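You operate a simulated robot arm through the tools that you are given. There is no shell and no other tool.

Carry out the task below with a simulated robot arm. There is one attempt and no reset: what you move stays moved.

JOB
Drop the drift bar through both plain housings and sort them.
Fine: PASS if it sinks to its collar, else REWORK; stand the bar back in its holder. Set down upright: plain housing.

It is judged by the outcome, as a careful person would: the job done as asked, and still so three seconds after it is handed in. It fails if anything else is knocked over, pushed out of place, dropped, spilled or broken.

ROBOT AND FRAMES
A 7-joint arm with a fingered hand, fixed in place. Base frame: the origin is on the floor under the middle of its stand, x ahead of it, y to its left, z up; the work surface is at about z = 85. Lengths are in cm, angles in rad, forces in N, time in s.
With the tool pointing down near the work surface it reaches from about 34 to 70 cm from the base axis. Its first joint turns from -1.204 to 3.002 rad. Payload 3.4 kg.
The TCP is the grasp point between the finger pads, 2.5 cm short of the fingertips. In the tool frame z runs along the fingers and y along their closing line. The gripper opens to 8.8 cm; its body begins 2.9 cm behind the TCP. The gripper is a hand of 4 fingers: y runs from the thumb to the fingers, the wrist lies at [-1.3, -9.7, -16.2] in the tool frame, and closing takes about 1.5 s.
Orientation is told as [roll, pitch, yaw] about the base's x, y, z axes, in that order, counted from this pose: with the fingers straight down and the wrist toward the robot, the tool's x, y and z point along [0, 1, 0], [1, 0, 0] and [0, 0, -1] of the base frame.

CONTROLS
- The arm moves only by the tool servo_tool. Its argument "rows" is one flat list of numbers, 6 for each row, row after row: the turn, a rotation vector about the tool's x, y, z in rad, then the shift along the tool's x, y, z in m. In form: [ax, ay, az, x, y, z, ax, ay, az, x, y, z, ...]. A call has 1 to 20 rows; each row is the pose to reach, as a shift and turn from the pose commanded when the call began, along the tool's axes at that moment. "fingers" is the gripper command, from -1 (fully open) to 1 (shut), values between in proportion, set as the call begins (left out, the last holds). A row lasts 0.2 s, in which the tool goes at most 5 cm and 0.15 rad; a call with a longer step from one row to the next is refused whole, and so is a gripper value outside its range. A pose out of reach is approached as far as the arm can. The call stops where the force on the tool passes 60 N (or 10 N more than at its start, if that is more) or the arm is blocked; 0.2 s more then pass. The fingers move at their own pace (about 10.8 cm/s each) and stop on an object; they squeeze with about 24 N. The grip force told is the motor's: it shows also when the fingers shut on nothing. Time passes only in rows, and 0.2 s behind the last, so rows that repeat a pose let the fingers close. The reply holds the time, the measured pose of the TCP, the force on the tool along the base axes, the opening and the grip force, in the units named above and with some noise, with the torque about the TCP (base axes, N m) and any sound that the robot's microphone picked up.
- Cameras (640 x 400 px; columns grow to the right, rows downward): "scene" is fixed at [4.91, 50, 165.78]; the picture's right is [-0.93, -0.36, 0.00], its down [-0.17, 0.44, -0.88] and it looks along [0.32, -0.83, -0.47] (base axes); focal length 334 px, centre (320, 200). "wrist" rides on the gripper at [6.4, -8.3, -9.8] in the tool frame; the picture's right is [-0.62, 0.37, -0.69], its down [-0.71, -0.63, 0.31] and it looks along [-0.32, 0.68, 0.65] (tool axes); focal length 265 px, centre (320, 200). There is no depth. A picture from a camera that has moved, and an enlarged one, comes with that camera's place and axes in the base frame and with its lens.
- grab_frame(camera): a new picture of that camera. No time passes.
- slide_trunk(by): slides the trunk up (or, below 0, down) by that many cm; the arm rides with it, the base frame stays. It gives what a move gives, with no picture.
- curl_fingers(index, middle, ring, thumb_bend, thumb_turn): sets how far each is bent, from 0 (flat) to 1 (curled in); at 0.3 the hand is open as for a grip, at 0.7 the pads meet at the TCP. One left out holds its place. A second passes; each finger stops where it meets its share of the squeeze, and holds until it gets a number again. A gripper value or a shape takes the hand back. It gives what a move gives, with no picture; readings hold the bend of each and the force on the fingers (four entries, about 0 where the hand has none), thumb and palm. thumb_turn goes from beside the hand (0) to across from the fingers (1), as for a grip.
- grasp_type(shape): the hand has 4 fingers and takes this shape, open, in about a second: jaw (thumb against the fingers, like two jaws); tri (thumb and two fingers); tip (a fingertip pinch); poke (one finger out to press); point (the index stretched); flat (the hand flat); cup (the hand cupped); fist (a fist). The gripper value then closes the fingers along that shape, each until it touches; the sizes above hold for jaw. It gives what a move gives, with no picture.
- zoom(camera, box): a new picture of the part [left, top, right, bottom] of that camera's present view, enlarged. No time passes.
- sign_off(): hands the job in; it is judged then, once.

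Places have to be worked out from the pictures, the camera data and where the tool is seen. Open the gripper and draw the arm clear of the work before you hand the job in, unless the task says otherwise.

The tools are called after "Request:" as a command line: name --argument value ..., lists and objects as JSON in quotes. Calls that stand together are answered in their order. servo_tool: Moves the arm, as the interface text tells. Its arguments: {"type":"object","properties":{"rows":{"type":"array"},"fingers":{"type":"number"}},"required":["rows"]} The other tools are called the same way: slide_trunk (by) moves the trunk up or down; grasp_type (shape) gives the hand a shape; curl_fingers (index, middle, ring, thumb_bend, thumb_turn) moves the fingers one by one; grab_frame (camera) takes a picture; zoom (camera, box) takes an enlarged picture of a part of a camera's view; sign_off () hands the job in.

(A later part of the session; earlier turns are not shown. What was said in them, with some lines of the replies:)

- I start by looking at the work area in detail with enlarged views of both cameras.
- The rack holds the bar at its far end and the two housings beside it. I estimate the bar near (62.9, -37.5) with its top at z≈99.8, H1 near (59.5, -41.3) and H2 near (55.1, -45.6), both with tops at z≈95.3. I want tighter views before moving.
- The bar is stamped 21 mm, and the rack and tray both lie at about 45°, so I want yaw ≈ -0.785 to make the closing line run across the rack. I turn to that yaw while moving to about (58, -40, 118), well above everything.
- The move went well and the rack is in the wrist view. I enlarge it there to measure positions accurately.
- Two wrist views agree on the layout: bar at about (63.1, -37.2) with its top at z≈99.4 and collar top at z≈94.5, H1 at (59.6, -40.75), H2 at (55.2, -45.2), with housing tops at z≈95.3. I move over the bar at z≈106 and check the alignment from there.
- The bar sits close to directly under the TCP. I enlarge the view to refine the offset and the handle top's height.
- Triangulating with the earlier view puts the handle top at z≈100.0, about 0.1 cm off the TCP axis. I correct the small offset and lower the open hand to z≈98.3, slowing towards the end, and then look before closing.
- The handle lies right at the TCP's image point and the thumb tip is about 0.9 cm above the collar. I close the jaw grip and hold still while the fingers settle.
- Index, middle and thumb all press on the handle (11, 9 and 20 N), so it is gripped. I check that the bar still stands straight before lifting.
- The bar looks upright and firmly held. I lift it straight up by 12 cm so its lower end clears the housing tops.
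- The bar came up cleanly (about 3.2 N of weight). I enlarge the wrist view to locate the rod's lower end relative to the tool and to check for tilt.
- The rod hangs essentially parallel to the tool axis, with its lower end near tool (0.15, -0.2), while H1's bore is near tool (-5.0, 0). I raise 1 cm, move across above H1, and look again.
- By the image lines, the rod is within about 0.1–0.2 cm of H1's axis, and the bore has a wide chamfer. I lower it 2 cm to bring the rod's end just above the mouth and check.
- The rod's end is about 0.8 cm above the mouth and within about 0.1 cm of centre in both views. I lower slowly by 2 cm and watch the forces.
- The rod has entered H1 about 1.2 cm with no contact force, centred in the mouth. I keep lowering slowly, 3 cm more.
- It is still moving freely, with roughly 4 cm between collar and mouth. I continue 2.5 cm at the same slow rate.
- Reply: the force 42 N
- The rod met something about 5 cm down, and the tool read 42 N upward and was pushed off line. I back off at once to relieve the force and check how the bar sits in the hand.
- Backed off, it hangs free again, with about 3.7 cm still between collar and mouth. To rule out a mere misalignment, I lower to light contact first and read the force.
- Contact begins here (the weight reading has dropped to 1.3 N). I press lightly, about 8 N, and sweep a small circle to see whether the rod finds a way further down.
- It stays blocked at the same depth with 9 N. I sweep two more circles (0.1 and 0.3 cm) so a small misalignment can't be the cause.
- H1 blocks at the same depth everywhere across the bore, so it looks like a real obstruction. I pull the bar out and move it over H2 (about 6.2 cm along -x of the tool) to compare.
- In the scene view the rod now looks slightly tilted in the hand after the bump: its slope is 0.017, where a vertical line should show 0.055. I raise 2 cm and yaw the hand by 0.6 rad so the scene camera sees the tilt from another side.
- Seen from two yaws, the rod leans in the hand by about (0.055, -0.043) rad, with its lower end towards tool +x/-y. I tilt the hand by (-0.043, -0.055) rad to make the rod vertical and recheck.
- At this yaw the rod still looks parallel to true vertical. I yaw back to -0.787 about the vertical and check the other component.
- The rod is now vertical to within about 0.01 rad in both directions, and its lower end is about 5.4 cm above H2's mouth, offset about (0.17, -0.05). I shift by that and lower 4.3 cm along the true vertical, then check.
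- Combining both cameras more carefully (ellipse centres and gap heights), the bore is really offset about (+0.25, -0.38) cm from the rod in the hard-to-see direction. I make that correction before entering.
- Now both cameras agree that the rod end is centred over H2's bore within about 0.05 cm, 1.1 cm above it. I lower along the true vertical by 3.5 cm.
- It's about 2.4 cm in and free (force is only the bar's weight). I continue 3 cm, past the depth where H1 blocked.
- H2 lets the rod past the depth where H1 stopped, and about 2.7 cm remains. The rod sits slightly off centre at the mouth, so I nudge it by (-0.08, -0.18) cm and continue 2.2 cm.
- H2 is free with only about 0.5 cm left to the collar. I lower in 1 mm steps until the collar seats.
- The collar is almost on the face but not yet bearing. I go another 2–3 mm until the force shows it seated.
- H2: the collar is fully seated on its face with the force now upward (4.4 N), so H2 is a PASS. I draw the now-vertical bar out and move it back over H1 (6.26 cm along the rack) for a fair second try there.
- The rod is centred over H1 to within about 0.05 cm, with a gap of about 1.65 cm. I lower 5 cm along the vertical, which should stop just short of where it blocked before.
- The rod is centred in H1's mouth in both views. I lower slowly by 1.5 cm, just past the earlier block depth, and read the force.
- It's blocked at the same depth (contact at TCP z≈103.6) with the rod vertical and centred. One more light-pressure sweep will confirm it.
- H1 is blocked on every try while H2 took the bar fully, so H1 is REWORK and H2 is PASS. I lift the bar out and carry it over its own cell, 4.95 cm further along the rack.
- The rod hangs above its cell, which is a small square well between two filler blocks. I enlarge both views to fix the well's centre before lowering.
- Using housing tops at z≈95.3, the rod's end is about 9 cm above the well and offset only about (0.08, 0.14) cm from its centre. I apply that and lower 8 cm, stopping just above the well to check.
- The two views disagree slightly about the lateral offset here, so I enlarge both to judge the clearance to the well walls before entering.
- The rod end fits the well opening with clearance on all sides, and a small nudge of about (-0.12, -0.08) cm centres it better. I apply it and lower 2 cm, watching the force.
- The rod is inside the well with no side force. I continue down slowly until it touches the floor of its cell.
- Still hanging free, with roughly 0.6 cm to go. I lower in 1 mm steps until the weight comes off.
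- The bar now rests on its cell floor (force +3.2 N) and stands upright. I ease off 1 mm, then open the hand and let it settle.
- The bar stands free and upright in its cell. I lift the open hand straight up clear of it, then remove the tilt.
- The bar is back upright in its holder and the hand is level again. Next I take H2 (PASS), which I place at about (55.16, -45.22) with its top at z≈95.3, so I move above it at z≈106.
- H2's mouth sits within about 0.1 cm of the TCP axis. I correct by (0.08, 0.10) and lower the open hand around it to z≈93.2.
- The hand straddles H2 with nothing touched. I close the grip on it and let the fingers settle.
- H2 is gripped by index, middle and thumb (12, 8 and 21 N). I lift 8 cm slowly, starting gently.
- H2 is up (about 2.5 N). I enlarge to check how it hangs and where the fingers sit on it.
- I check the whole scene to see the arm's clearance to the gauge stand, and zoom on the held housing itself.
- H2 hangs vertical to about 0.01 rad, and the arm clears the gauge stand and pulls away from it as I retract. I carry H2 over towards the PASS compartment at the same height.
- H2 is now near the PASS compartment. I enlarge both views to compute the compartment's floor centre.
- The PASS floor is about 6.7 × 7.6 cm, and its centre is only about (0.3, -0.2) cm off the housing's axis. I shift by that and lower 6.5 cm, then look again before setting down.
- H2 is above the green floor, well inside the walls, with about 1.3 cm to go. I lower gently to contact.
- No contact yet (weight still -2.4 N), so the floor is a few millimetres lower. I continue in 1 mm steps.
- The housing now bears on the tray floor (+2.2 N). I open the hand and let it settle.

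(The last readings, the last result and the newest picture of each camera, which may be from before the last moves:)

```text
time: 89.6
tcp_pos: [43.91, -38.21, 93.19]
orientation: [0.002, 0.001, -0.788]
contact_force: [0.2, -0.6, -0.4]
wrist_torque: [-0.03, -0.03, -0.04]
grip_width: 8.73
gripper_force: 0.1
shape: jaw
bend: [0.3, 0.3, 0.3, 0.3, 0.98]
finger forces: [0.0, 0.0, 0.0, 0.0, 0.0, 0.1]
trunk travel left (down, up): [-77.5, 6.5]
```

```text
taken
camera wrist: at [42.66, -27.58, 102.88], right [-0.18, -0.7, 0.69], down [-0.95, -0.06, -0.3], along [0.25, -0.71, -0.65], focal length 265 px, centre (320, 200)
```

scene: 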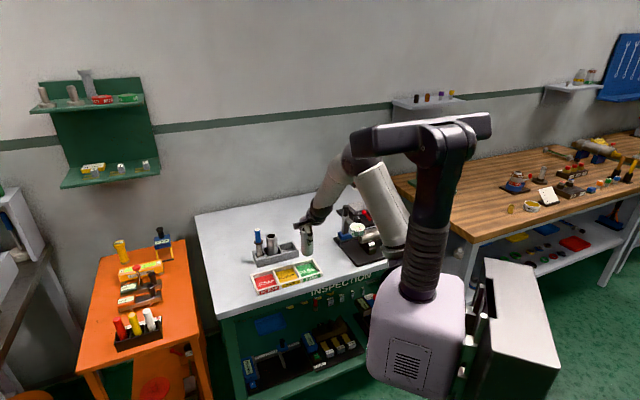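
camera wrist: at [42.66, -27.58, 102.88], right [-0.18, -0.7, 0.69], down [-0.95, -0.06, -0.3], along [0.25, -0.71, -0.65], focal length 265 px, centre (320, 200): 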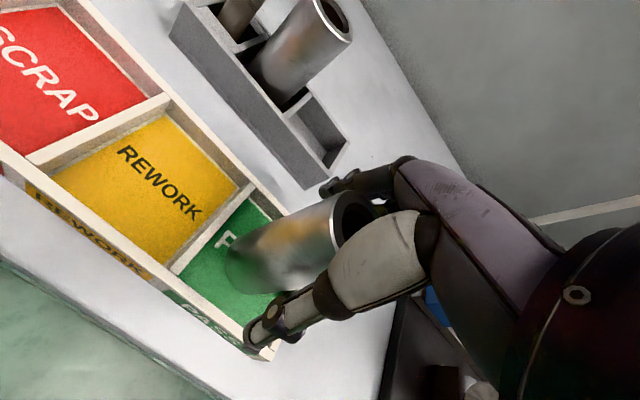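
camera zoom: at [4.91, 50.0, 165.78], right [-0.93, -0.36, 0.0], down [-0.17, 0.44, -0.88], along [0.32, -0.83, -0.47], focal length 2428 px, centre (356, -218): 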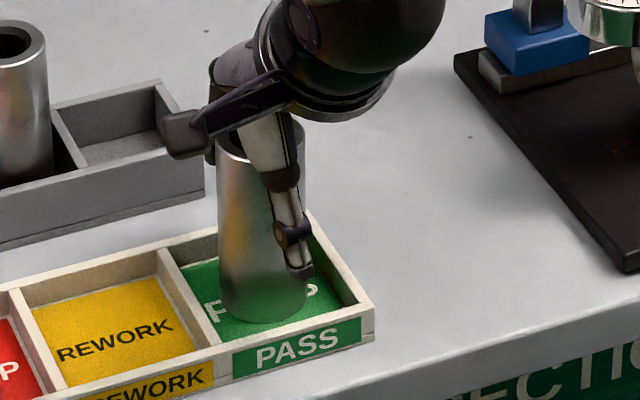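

H2 stands upright in PASS. I lift the open hand straight up 13 cm, clear of it.

Request:
servo_tool --rows '[0, 0, 0, 0, 0, -0.005, 0, 0, 0, 0, 0, -0.015, 0, 0, 0, 0, 0, -0.03, 0, 0, 0, 0, 0, -0.05, 0, 0, 0, 0, 0, -0.07, 0, 0, 0, 0, 0, -0.09, 0, 0, 0, 0, 0, -0.11, 0, 0, 0, 0, 0, -0.13, 0, 0, 0, 0, 0, -0.13]'

Request:
grab_frame --camera "wrist"

Request:
zoom --camera "scene" --box '[245, 210, 345, 310]'

```text
time: 91.6
tcp_pos: [44.03, -38.1, 106.14]
orientation: [0.001, 0.0, -0.788]
contact_force: [-0.4, 0.3, -1.2]
wrist_torque: [-0.03, -0.02, -0.01]
grip_width: 8.78
gripper_force: 0.1
shape: jaw
bend: [0.3, 0.3, 0.3, 0.3, 0.98]
finger forces: [0.1, 0.0, 0.1, 0.0, 0.0, 0.0]
trunk travel left (down, up): [-77.5, 6.5]
```

```text
taken
camera wrist: at [42.68, -27.58, 115.91], right [-0.18, -0.7, 0.69], down [-0.95, -0.06, -0.3], along [0.25, -0.71, -0.65], focal length 265 px, centre (320, 200)
```

wrist: 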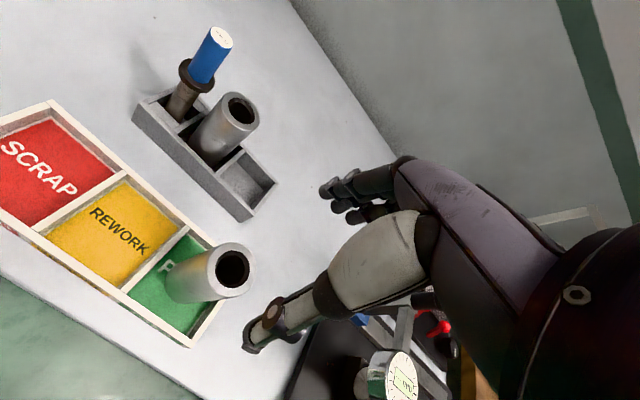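

```text
4.00 times, centred on (295, 260) of scene
camera zoom: at [4.91, 50.0, 165.78], right [-0.93, -0.36, 0.0], down [-0.17, 0.44, -0.88], along [0.32, -0.83, -0.47], focal length 1336 px, centre (420, -40)
```

zoom: 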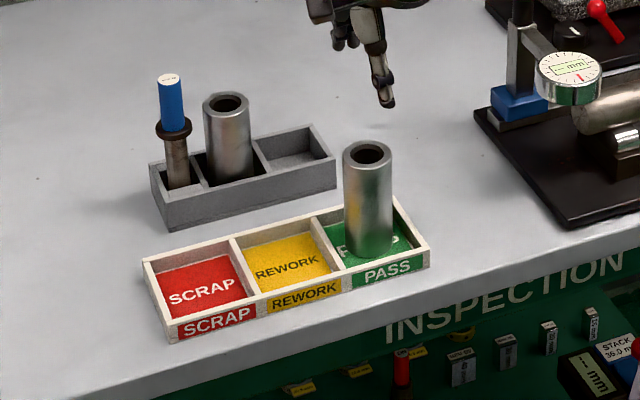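

H2 is standing in PASS and everything else is undisturbed. I now move over H1 at z≈106.

Request:
servo_tool --rows '[0, 0, 0, 0.008, 0.012, 0, 0, 0, 0, 0.02, 0.029, 0, 0, 0, 0, 0.035, 0.05, 0, 0, 0, 0, 0.05, 0.072, 0, 0, 0, 0, 0.065, 0.093, 0, 0, 0, 0, 0.08, 0.113, 0, 0, 0, 0, 0.0915, 0.1288, 0, 0, 0, 0, 0.0915, 0.1288, 0]'

Request:
grab_frame --camera "wrist"

Request:
zoom --camera "wrist" --box '[130, 190, 310, 330]'

Request:
zoom --camera "scene" --box '[245, 200, 325, 265]'

```text
time: 93.4
tcp_pos: [59.48, -40.66, 106.06]
orientation: [0.004, 0.0, -0.791]
contact_force: [-1.4, -0.3, -0.1]
wrist_torque: [-0.05, 0.0, 0.02]
grip_width: 8.77
gripper_force: 0.0
shape: jaw
bend: [0.3, 0.3, 0.3, 0.3, 0.98]
finger forces: [0.0, 0.0, 0.0, 0.0, 0.0, 0.1]
trunk travel left (down, up): [-77.5, 6.5]
```

```text
taken
camera wrist: at [58.24, -30.18, 115.89], right [-0.18, -0.7, 0.69], down [-0.95, -0.06, -0.31], along [0.25, -0.71, -0.65], focal length 265 px, centre (320, 200)
```

wrist: 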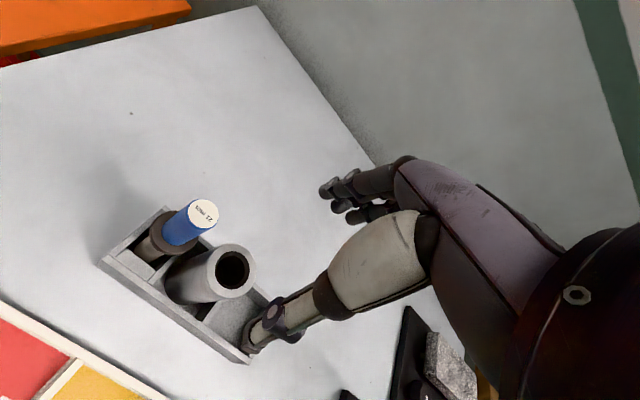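

```text
2.86 times, centred on (220, 260) of wrist
camera zoom: at [58.24, -30.18, 115.89], right [-0.18, -0.7, 0.69], down [-0.95, -0.06, -0.31], along [0.25, -0.71, -0.65], focal length 758 px, centre (606, 29)
```

zoom: 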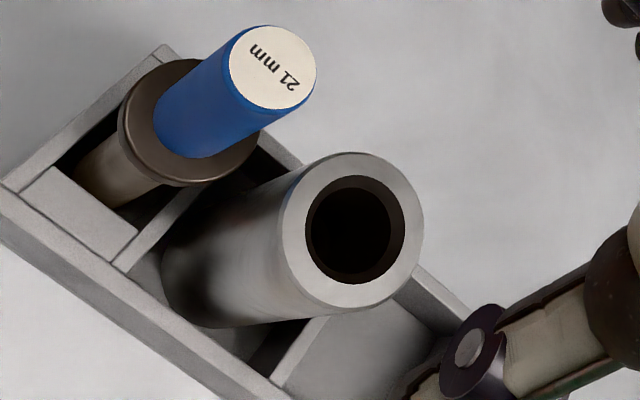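

```text
6.15 times, centred on (285, 232) of scene
camera zoom: at [4.91, 50.0, 165.78], right [-0.93, -0.36, 0.0], down [-0.17, 0.44, -0.88], along [0.32, -0.83, -0.47], focal length 2054 px, centre (535, 0)
```

zoom: 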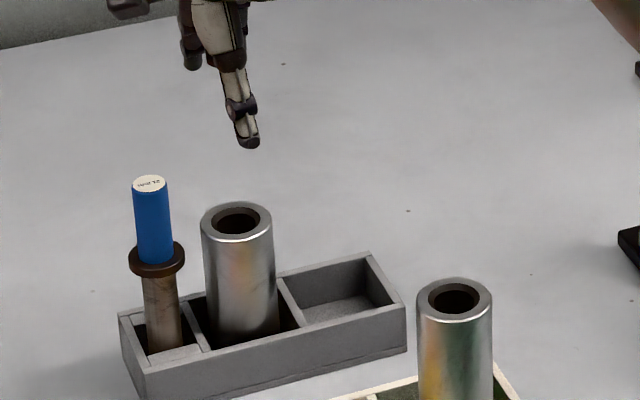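

H1 lies within 0.1 cm of the TCP axis, and the bar is about 5.1 cm away to the side, clear of the fingers. I shift 0.15 cm away from the bar and lower to z≈93.2.

Request:
servo_tool --rows '[0, 0, 0, -0.0018, 0.0006, 0.015, 0, 0, 0, -0.0018, 0.0006, 0.035, 0, 0, 0, -0.0018, 0.0006, 0.055, 0, 0, 0, -0.0018, 0.0006, 0.075, 0, 0, 0, -0.0018, 0.0006, 0.09, 0, 0, 0, -0.0018, 0.0006, 0.102, 0, 0, 0, -0.0018, 0.0006, 0.112, 0, 0, 0, -0.0018, 0.0006, 0.12, 0, 0, 0, -0.0018, 0.0006, 0.126, 0, 0, 0, -0.0018, 0.0006, 0.129, 0, 0, 0, -0.0018, 0.0006, 0.129]'

Request:
grab_frame --camera "wrist"

Request:
zoom --camera "scene" --box '[245, 205, 315, 265]'

```text
time: 95.8
tcp_pos: [59.5, -40.88, 93.31]
orientation: [0.002, 0.001, -0.789]
contact_force: [0.9, 0.5, 0.4]
wrist_torque: [0.01, 0.04, -0.02]
grip_width: 8.76
gripper_force: 0.0
shape: jaw
bend: [0.3, 0.3, 0.3, 0.3, 0.98]
finger forces: [0.0, 0.0, 0.1, 0.0, 0.1, 0.1]
trunk travel left (down, up): [-77.5, 6.5]
```

```text
taken
camera wrist: at [58.13, -30.44, 102.98], right [-0.18, -0.7, 0.69], down [-0.95, -0.06, -0.3], along [0.25, -0.71, -0.65], focal length 265 px, centre (320, 200)
```

wrist: 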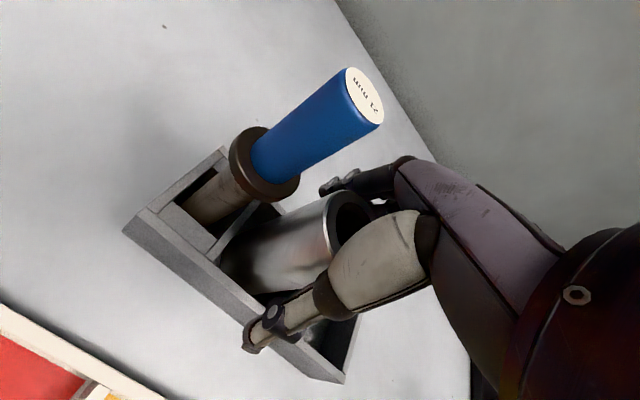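

```text
6.67 times, centred on (280, 235) of scene
camera zoom: at [4.91, 50.0, 165.78], right [-0.93, -0.36, 0.0], down [-0.17, 0.44, -0.88], along [0.32, -0.83, -0.47], focal length 2226 px, centre (587, -33)
```

zoom: 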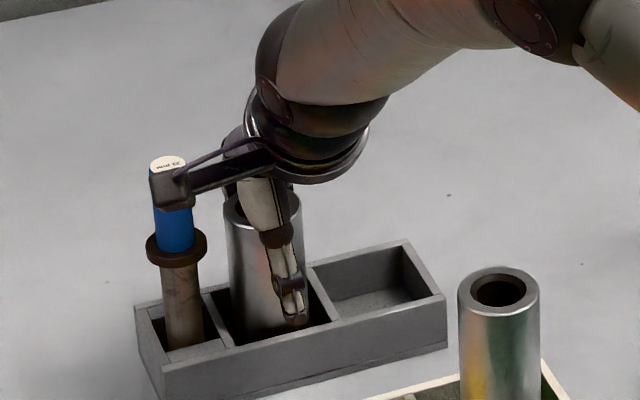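

No contact with the bar. I close on H1 and watch the bar.

Request:
servo_tool --rows '[0, 0, 0, 0, 0, 0, 0, 0, 0, 0, 0, 0, 0, 0, 0, 0, 0, 0, 0, 0, 0, 0, 0, 0, 0, 0, 0, 0, 0, 0, 0, 0, 0, 0, 0, 0, 0, 0, 0, 0, 0, 0, 0, 0, 0, 0, 0, 0]' --fingers 1

Request:
grab_frame --camera "wrist"

Request:
zoom --camera "scene" --box '[245, 205, 315, 265]'

```text
time: 97.6
tcp_pos: [59.42, -40.93, 93.26]
orientation: [0.002, 0.0, -0.79]
contact_force: [-0.5, -0.4, -0.7]
wrist_torque: [0.03, -0.01, -0.03]
grip_width: 3.67
gripper_force: 23.7
shape: jaw
bend: [0.74, 0.49, 0.53, 0.72, 1.0]
finger forces: [13.1, 7.2, 0.1, 0.0, 20.9, 0.0]
trunk travel left (down, up): [-77.5, 6.5]
```

```text
taken
camera wrist: at [58.13, -30.45, 102.97], right [-0.18, -0.7, 0.69], down [-0.95, -0.06, -0.3], along [0.25, -0.71, -0.65], focal length 265 px, centre (320, 200)
```

wrist: 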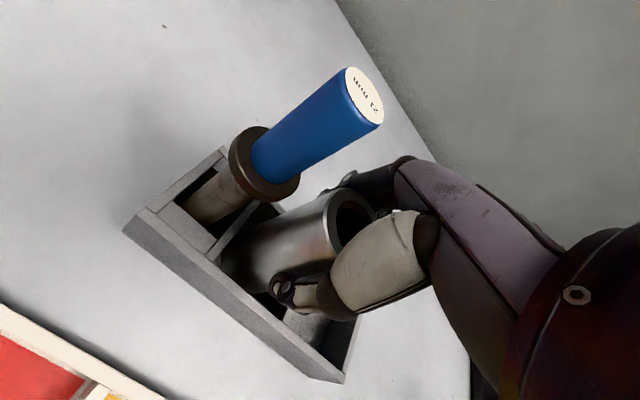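

```text
6.67 times, centred on (280, 235) of scene
camera zoom: at [4.91, 50.0, 165.78], right [-0.93, -0.36, 0.0], down [-0.17, 0.44, -0.88], along [0.32, -0.83, -0.47], focal length 2226 px, centre (587, -33)
```

zoom: 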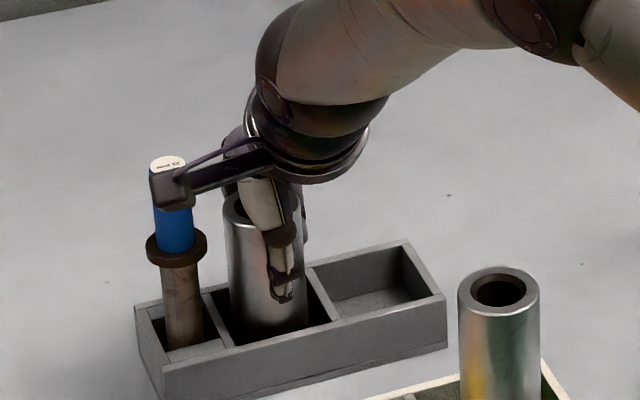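

H1 is gripped and the bar has not moved. I lift H1 straight up 9 cm, slowly.

Request:
servo_tool --rows '[0, 0, 0, 0, 0, -0.003, 0, 0, 0, 0, 0, -0.008, 0, 0, 0, 0, 0, -0.015, 0, 0, 0, 0, 0, -0.025, 0, 0, 0, 0, 0, -0.035, 0, 0, 0, 0, 0, -0.045, 0, 0, 0, 0, 0, -0.056, 0, 0, 0, 0, 0, -0.068, 0, 0, 0, 0, 0, -0.08, 0, 0, 0, 0, 0, -0.09, 0, 0, 0, 0, 0, -0.09]'

Request:
grab_frame --camera "wrist"

Request:
zoom --camera "scene" --box '[245, 190, 335, 290]'

```text
time: 100.0
tcp_pos: [59.5, -40.85, 102.32]
orientation: [-0.001, 0.002, -0.79]
contact_force: [-0.2, 0.4, -2.7]
wrist_torque: [0.0, 0.04, 0.02]
grip_width: 3.65
gripper_force: 24.1
shape: jaw
bend: [0.74, 0.49, 0.53, 0.72, 1.0]
finger forces: [13.5, 7.3, 0.0, 0.0, 20.8, 0.1]
trunk travel left (down, up): [-77.5, 6.5]
```

```text
taken
camera wrist: at [58.23, -30.42, 112.0], right [-0.18, -0.7, 0.69], down [-0.95, -0.06, -0.3], along [0.25, -0.71, -0.65], focal length 265 px, centre (320, 200)
```

wrist: 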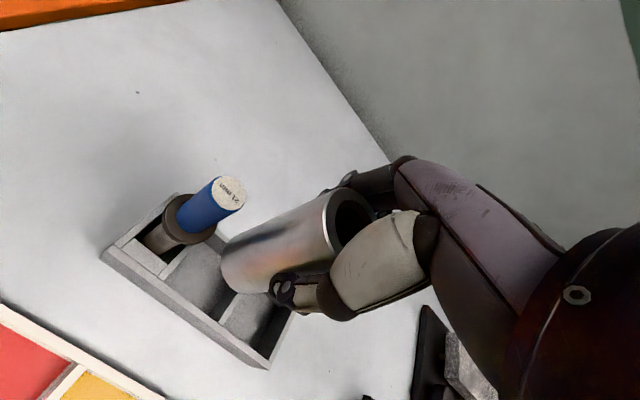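

```text
4.00 times, centred on (290, 240) of scene
camera zoom: at [4.91, 50.0, 165.78], right [-0.93, -0.36, 0.0], down [-0.17, 0.44, -0.88], along [0.32, -0.83, -0.47], focal length 1336 px, centre (440, 40)
```

zoom: 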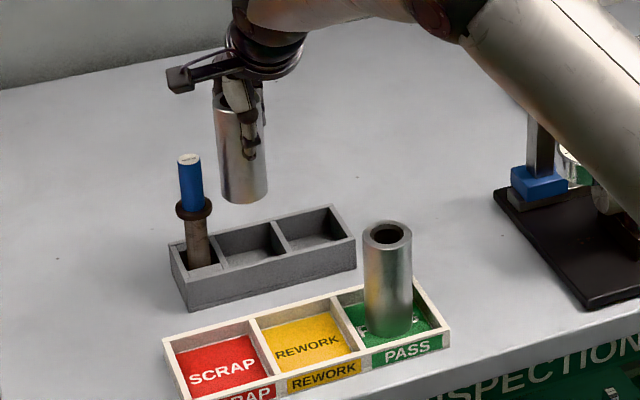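

H1 is up and the bar still stands. I carry H1 across to above the REWORK compartment, moving away from the bar.

Request:
servo_tool --rows '[0, 0, 0, -0.002, -0.012, 0, 0, 0, 0, -0.004, -0.032, 0, 0, 0, 0, -0.006, -0.055, 0, 0, 0, 0, -0.008, -0.078, 0, 0, 0, 0, -0.01, -0.1, 0, 0, 0, 0, -0.011, -0.118, 0, 0, 0, 0, -0.0117, -0.1297, 0, 0, 0, 0, -0.0117, -0.1297, 0]'

Request:
zoom --camera "wrist" --box '[60, 150, 340, 370]'

Request:
zoom --camera "scene" --box '[250, 215, 330, 300]'

```text
time: 101.8
tcp_pos: [49.49, -32.52, 102.27]
orientation: [0.001, 0.001, -0.789]
contact_force: [-0.5, 0.7, -2.7]
wrist_torque: [-0.02, 0.03, -0.01]
grip_width: 3.63
gripper_force: 24.1
shape: jaw
bend: [0.74, 0.49, 0.53, 0.72, 1.0]
finger forces: [13.8, 7.3, 0.0, 0.1, 20.8, 0.0]
trunk travel left (down, up): [-77.5, 6.5]
```

```text
1.82 times, centred on (200, 260) of wrist
camera zoom: at [48.19, -22.01, 112.01], right [-0.18, -0.7, 0.69], down [-0.95, -0.06, -0.3], along [0.25, -0.71, -0.65], focal length 483 px, centre (538, 91)
```

zoom: 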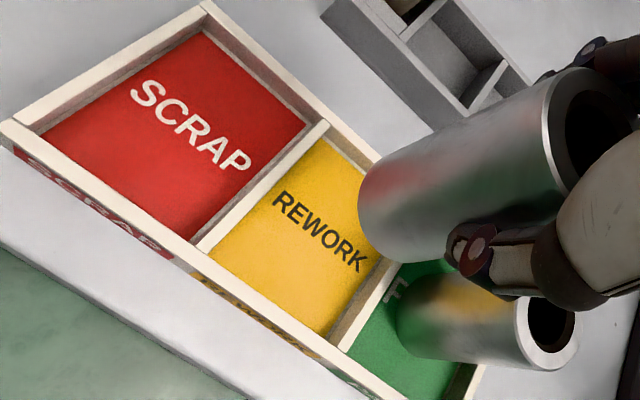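

```text
4.71 times, centred on (290, 258) of scene
camera zoom: at [4.91, 50.0, 165.78], right [-0.93, -0.36, 0.0], down [-0.17, 0.44, -0.88], along [0.32, -0.83, -0.47], focal length 1571 px, centre (461, -71)
```

zoom: 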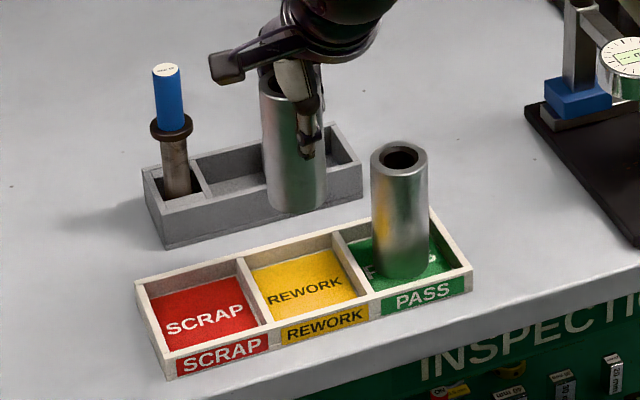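

H1 hangs over REWORK with its axis within about 0.2–0.3 cm of the floor's centre, against roughly 1 cm of margin to the walls. I shift slightly (-0.1, -0.1) and lower 7.6 cm, then check.

Request:
servo_tool --rows '[0, 0, 0, -0.001, -0.001, 0.006, 0, 0, 0, -0.001, -0.001, 0.018, 0, 0, 0, -0.001, -0.001, 0.031, 0, 0, 0, -0.001, -0.001, 0.044, 0, 0, 0, -0.001, -0.001, 0.056, 0, 0, 0, -0.001, -0.001, 0.066, 0, 0, 0, -0.001, -0.001, 0.073, 0, 0, 0, -0.001, -0.001, 0.076, 0, 0, 0, -0.001, -0.001, 0.076]'

Request:
zoom --camera "wrist" --box '[80, 150, 380, 370]'

Request:
zoom --camera "scene" --box '[260, 220, 330, 300]'

```text
time: 103.8
tcp_pos: [49.31, -32.55, 94.51]
orientation: [0.001, 0.001, -0.789]
contact_force: [0.0, 0.5, -3.0]
wrist_torque: [0.01, -0.01, -0.01]
grip_width: 3.62
gripper_force: 24.6
shape: jaw
bend: [0.74, 0.49, 0.53, 0.72, 1.0]
finger forces: [13.8, 7.2, 0.0, 0.0, 20.8, 0.0]
trunk travel left (down, up): [-77.5, 6.5]
```

```text
1.82 times, centred on (230, 260) of wrist
camera zoom: at [48.02, -22.05, 104.29], right [-0.18, -0.7, 0.69], down [-0.95, -0.06, -0.3], along [0.25, -0.71, -0.65], focal length 483 px, centre (484, 91)
```

zoom: 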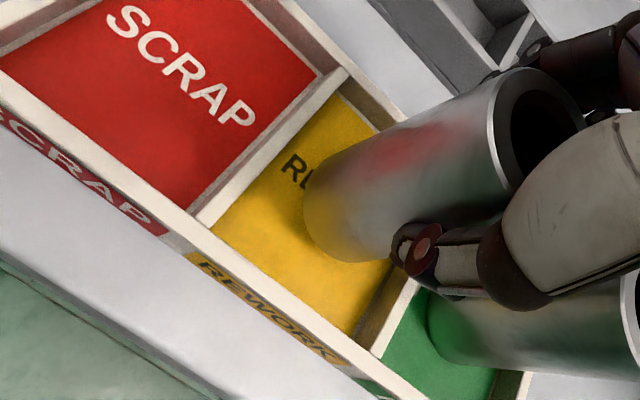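

```text
5.00 times, centred on (295, 260) of scene
camera zoom: at [4.91, 50.0, 165.78], right [-0.93, -0.36, 0.0], down [-0.17, 0.44, -0.88], along [0.32, -0.83, -0.47], focal length 1669 px, centre (445, -100)
```

zoom: 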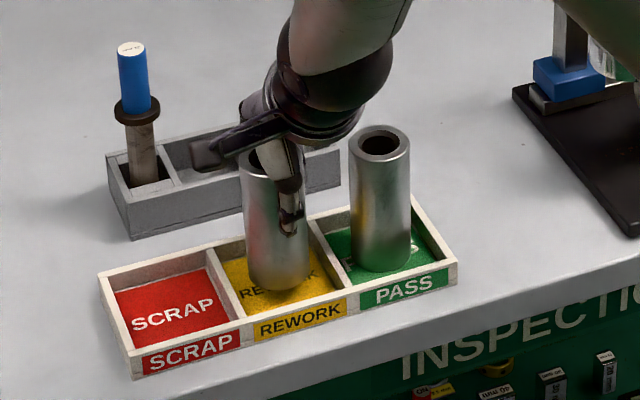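

H1 is inside the REWORK walls, with about 1.2 cm to go. I lower gently until it bears on the floor.

Request:
servo_tool --rows '[0, 0, 0, 0, 0, 0.003, 0, 0, 0, 0, 0, 0.006, 0, 0, 0, 0, 0, 0.008, 0, 0, 0, 0, 0, 0.01, 0, 0, 0, 0, 0, 0.011, 0, 0, 0, 0, 0, 0.012, 0, 0, 0, 0, 0, 0.013, 0, 0, 0, 0, 0, 0.013]'

```text
time: 105.6
tcp_pos: [49.38, -32.6, 93.26]
orientation: [0.0, 0.001, -0.788]
contact_force: [-0.4, 0.6, -2.2]
wrist_torque: [0.0, 0.03, -0.01]
grip_width: 3.66
gripper_force: 23.7
shape: jaw
bend: [0.74, 0.49, 0.53, 0.72, 1.0]
finger forces: [13.6, 7.2, 0.1, 0.0, 20.9, 0.1]
trunk travel left (down, up): [-77.5, 6.5]
```

It's just about at the floor. I take another 2 mm to put its weight down.

Request:
servo_tool --rows '[0, 0, 0, 0, 0, 0.001, 0, 0, 0, 0, 0, 0.002, 0, 0, 0, 0, 0, 0.002]'

```text
time: 106.4
tcp_pos: [49.3, -32.57, 93.23]
orientation: [0.001, -0.001, -0.789]
contact_force: [-0.3, -0.9, 3.8]
wrist_torque: [-0.06, -0.02, -0.03]
grip_width: 3.64
gripper_force: 23.6
shape: jaw
bend: [0.74, 0.49, 0.53, 0.73, 1.0]
finger forces: [14.4, 8.2, 0.1, 0.1, 21.3, 0.1]
trunk travel left (down, up): [-77.5, 6.5]
```

H1 bears on the tray floor (+3.8 N). I open the hand, let it settle, and check.

Request:
servo_tool --rows '[0, 0, 0, 0, 0, 0, 0, 0, 0, 0, 0, 0, 0, 0, 0, 0, 0, 0, 0, 0, 0, 0, 0, 0, 0, 0, 0, 0, 0, 0, 0, 0, 0, 0, 0, 0]' --fingers -1

Request:
grab_frame --camera "wrist"

Request:
zoom --camera "scene" --box '[260, 220, 330, 300]'

```text
time: 107.8
tcp_pos: [49.28, -32.5, 93.24]
orientation: [0.002, 0.0, -0.789]
contact_force: [-0.4, 0.1, -0.9]
wrist_torque: [-0.05, -0.04, -0.01]
grip_width: 8.74
gripper_force: 0.1
shape: jaw
bend: [0.3, 0.3, 0.3, 0.3, 0.98]
finger forces: [0.0, 0.0, 0.0, 0.1, 0.1, 0.0]
trunk travel left (down, up): [-77.5, 6.5]
```

```text
taken
camera wrist: at [48.03, -21.99, 102.86], right [-0.18, -0.7, 0.69], down [-0.95, -0.06, -0.3], along [0.25, -0.71, -0.65], focal length 265 px, centre (320, 200)
```

wrist: 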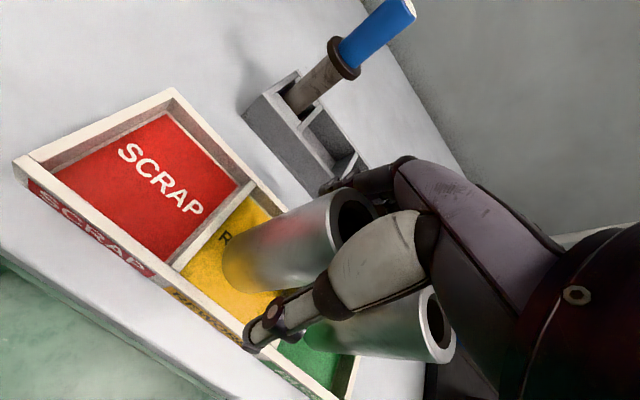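

```text
5.00 times, centred on (295, 260) of scene
camera zoom: at [4.91, 50.0, 165.78], right [-0.93, -0.36, 0.0], down [-0.17, 0.44, -0.88], along [0.32, -0.83, -0.47], focal length 1669 px, centre (445, -100)
```

zoom: 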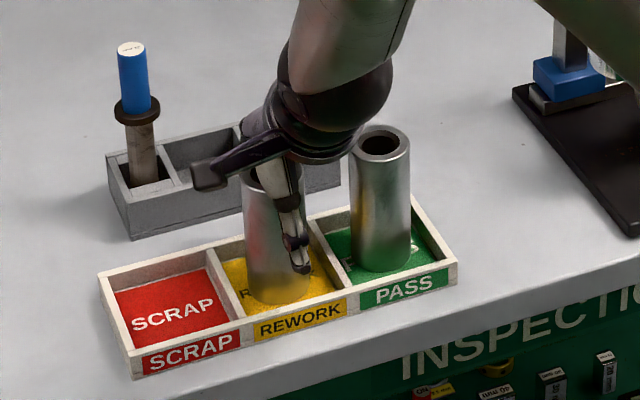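

H1 stands in REWORK and the hand is open around it. I lift straight up 14 cm and then draw the arm back clear of the work.

Request:
servo_tool --rows '[0, 0, 0, 0, 0, -0.005, 0, 0, 0, 0, 0, -0.015, 0, 0, 0, 0, 0, -0.03, 0, 0, 0, 0, 0, -0.05, 0, 0, 0, 0, 0, -0.07, 0, 0, 0, 0, 0, -0.09, 0, 0, 0, 0, 0, -0.115, 0, 0, 0, 0, 0, -0.14, 0, 0, 0, 0, -0.01, -0.17, 0, 0, 0, 0, -0.025, -0.2, 0, 0, 0, 0, -0.045, -0.23, 0, 0, 0, 0, -0.06, -0.26, 0, 0, 0, 0, -0.06, -0.27, 0, 0, 0, 0, -0.06, -0.27]'

Request:
grab_frame --camera "wrist"

Request:
grab_frame --camera "scene"

Request:
zoom --camera "scene" --box '[245, 215, 335, 300]'

```text
time: 110.8
tcp_pos: [45.65, -28.71, 119.9]
orientation: [0.005, 0.004, -0.787]
contact_force: [0.3, -1.3, -0.5]
wrist_torque: [0.03, -0.01, 0.01]
grip_width: 8.78
gripper_force: 0.2
shape: jaw
bend: [0.3, 0.3, 0.3, 0.3, 0.98]
finger forces: [0.1, 0.1, 0.0, 0.1, 0.0, 0.1]
out of reach, approached as far as the arm can: row 12, 13, 14
trunk travel left (down, up): [-77.5, 6.5]
```

```text
taken
camera wrist: at [44.36, -18.21, 129.68], right [-0.18, -0.7, 0.69], down [-0.95, -0.05, -0.3], along [0.25, -0.71, -0.66], focal length 265 px, centre (320, 200)
```

wrist: 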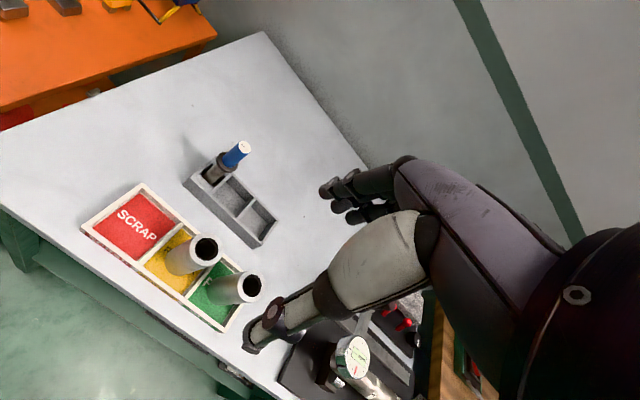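

```text
taken
```

scene: 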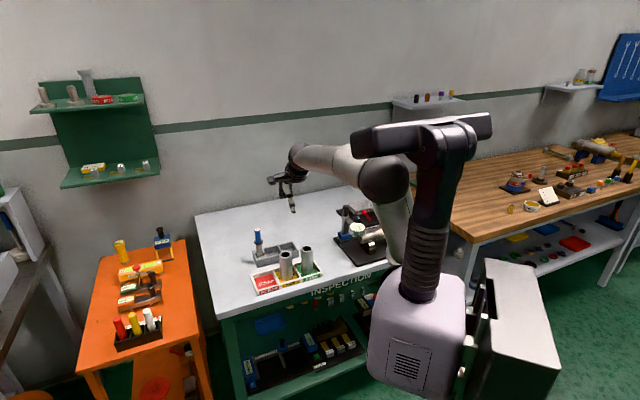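

```text
4.71 times, centred on (290, 258) of scene
camera zoom: at [4.91, 50.0, 165.78], right [-0.93, -0.36, 0.0], down [-0.17, 0.44, -0.88], along [0.32, -0.83, -0.47], focal length 1571 px, centre (461, -71)
```

zoom: 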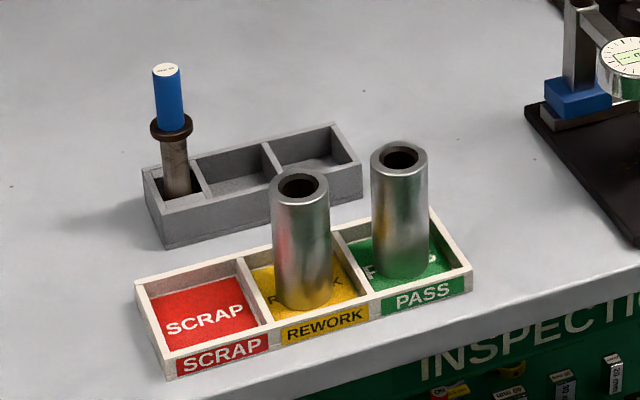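

The bar stands in its holder, H1 is upright in REWORK and H2 upright in PASS; rack and tray are where they started, and the open hand is clear. I take one last close look before handing in.

Request:
zoom --camera "wrist" --box '[80, 120, 290, 340]'

Request:
zoom --camera "scene" --box '[320, 180, 420, 280]'

```text
1.82 times, centred on (185, 230) of wrist
camera zoom: at [44.36, -18.21, 129.68], right [-0.18, -0.7, 0.69], down [-0.95, -0.05, -0.3], along [0.25, -0.71, -0.66], focal length 483 px, centre (566, 146)
```

zoom: 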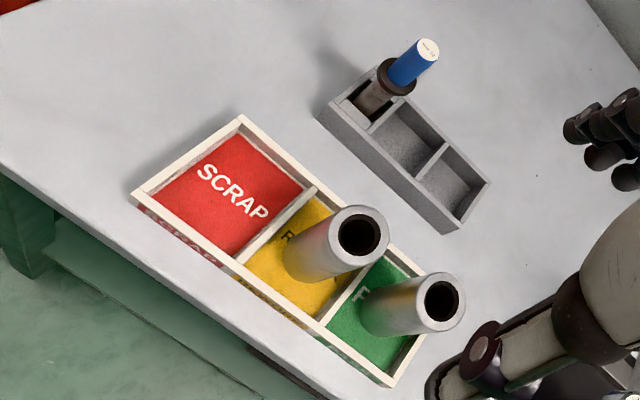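

```text
4.00 times, centred on (370, 230) of scene
camera zoom: at [4.91, 50.0, 165.78], right [-0.93, -0.36, 0.0], down [-0.17, 0.44, -0.88], along [0.32, -0.83, -0.47], focal length 1336 px, centre (120, 80)
```

zoom: 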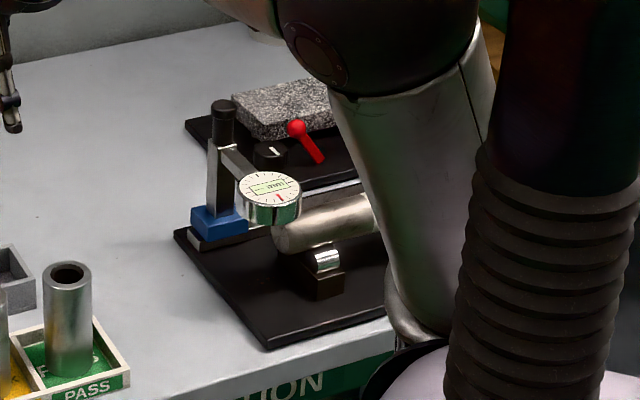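

Both housings stand upright in their compartments, the bar is back in its holder, and the gauge stand and other equipment are untouched. I hand the job in.

Request:
sign_off

```text
The job is handed in.
```

I tested both plain housings with the drift bar and sorted them: one is in PASS and one is in REWORK. The job is handed in.

- **Housing next to the bar (middle of the rack) – REWORK:** the bar stopped about 4.5 cm in, roughly 4 cm short of its collar. The first try was with the bar slightly tilted in the hand. I repeated it with the bar vertical and centred, and it stopped at the same depth.
- **Housing at the far end of the rack – PASS:** the bar went in freely until its collar rested on the top of the housing.
- **Drift bar:** it is standing in its own cell in the holder.

On the first REWORK try I pushed the bar onto the blockage with about 42 N before backing off. I saw no damage or movement from it.

In the last pictures both housings were upright inside their compartments. The rack, tray and gauge stand had not moved. The hand was open and clear of the work.
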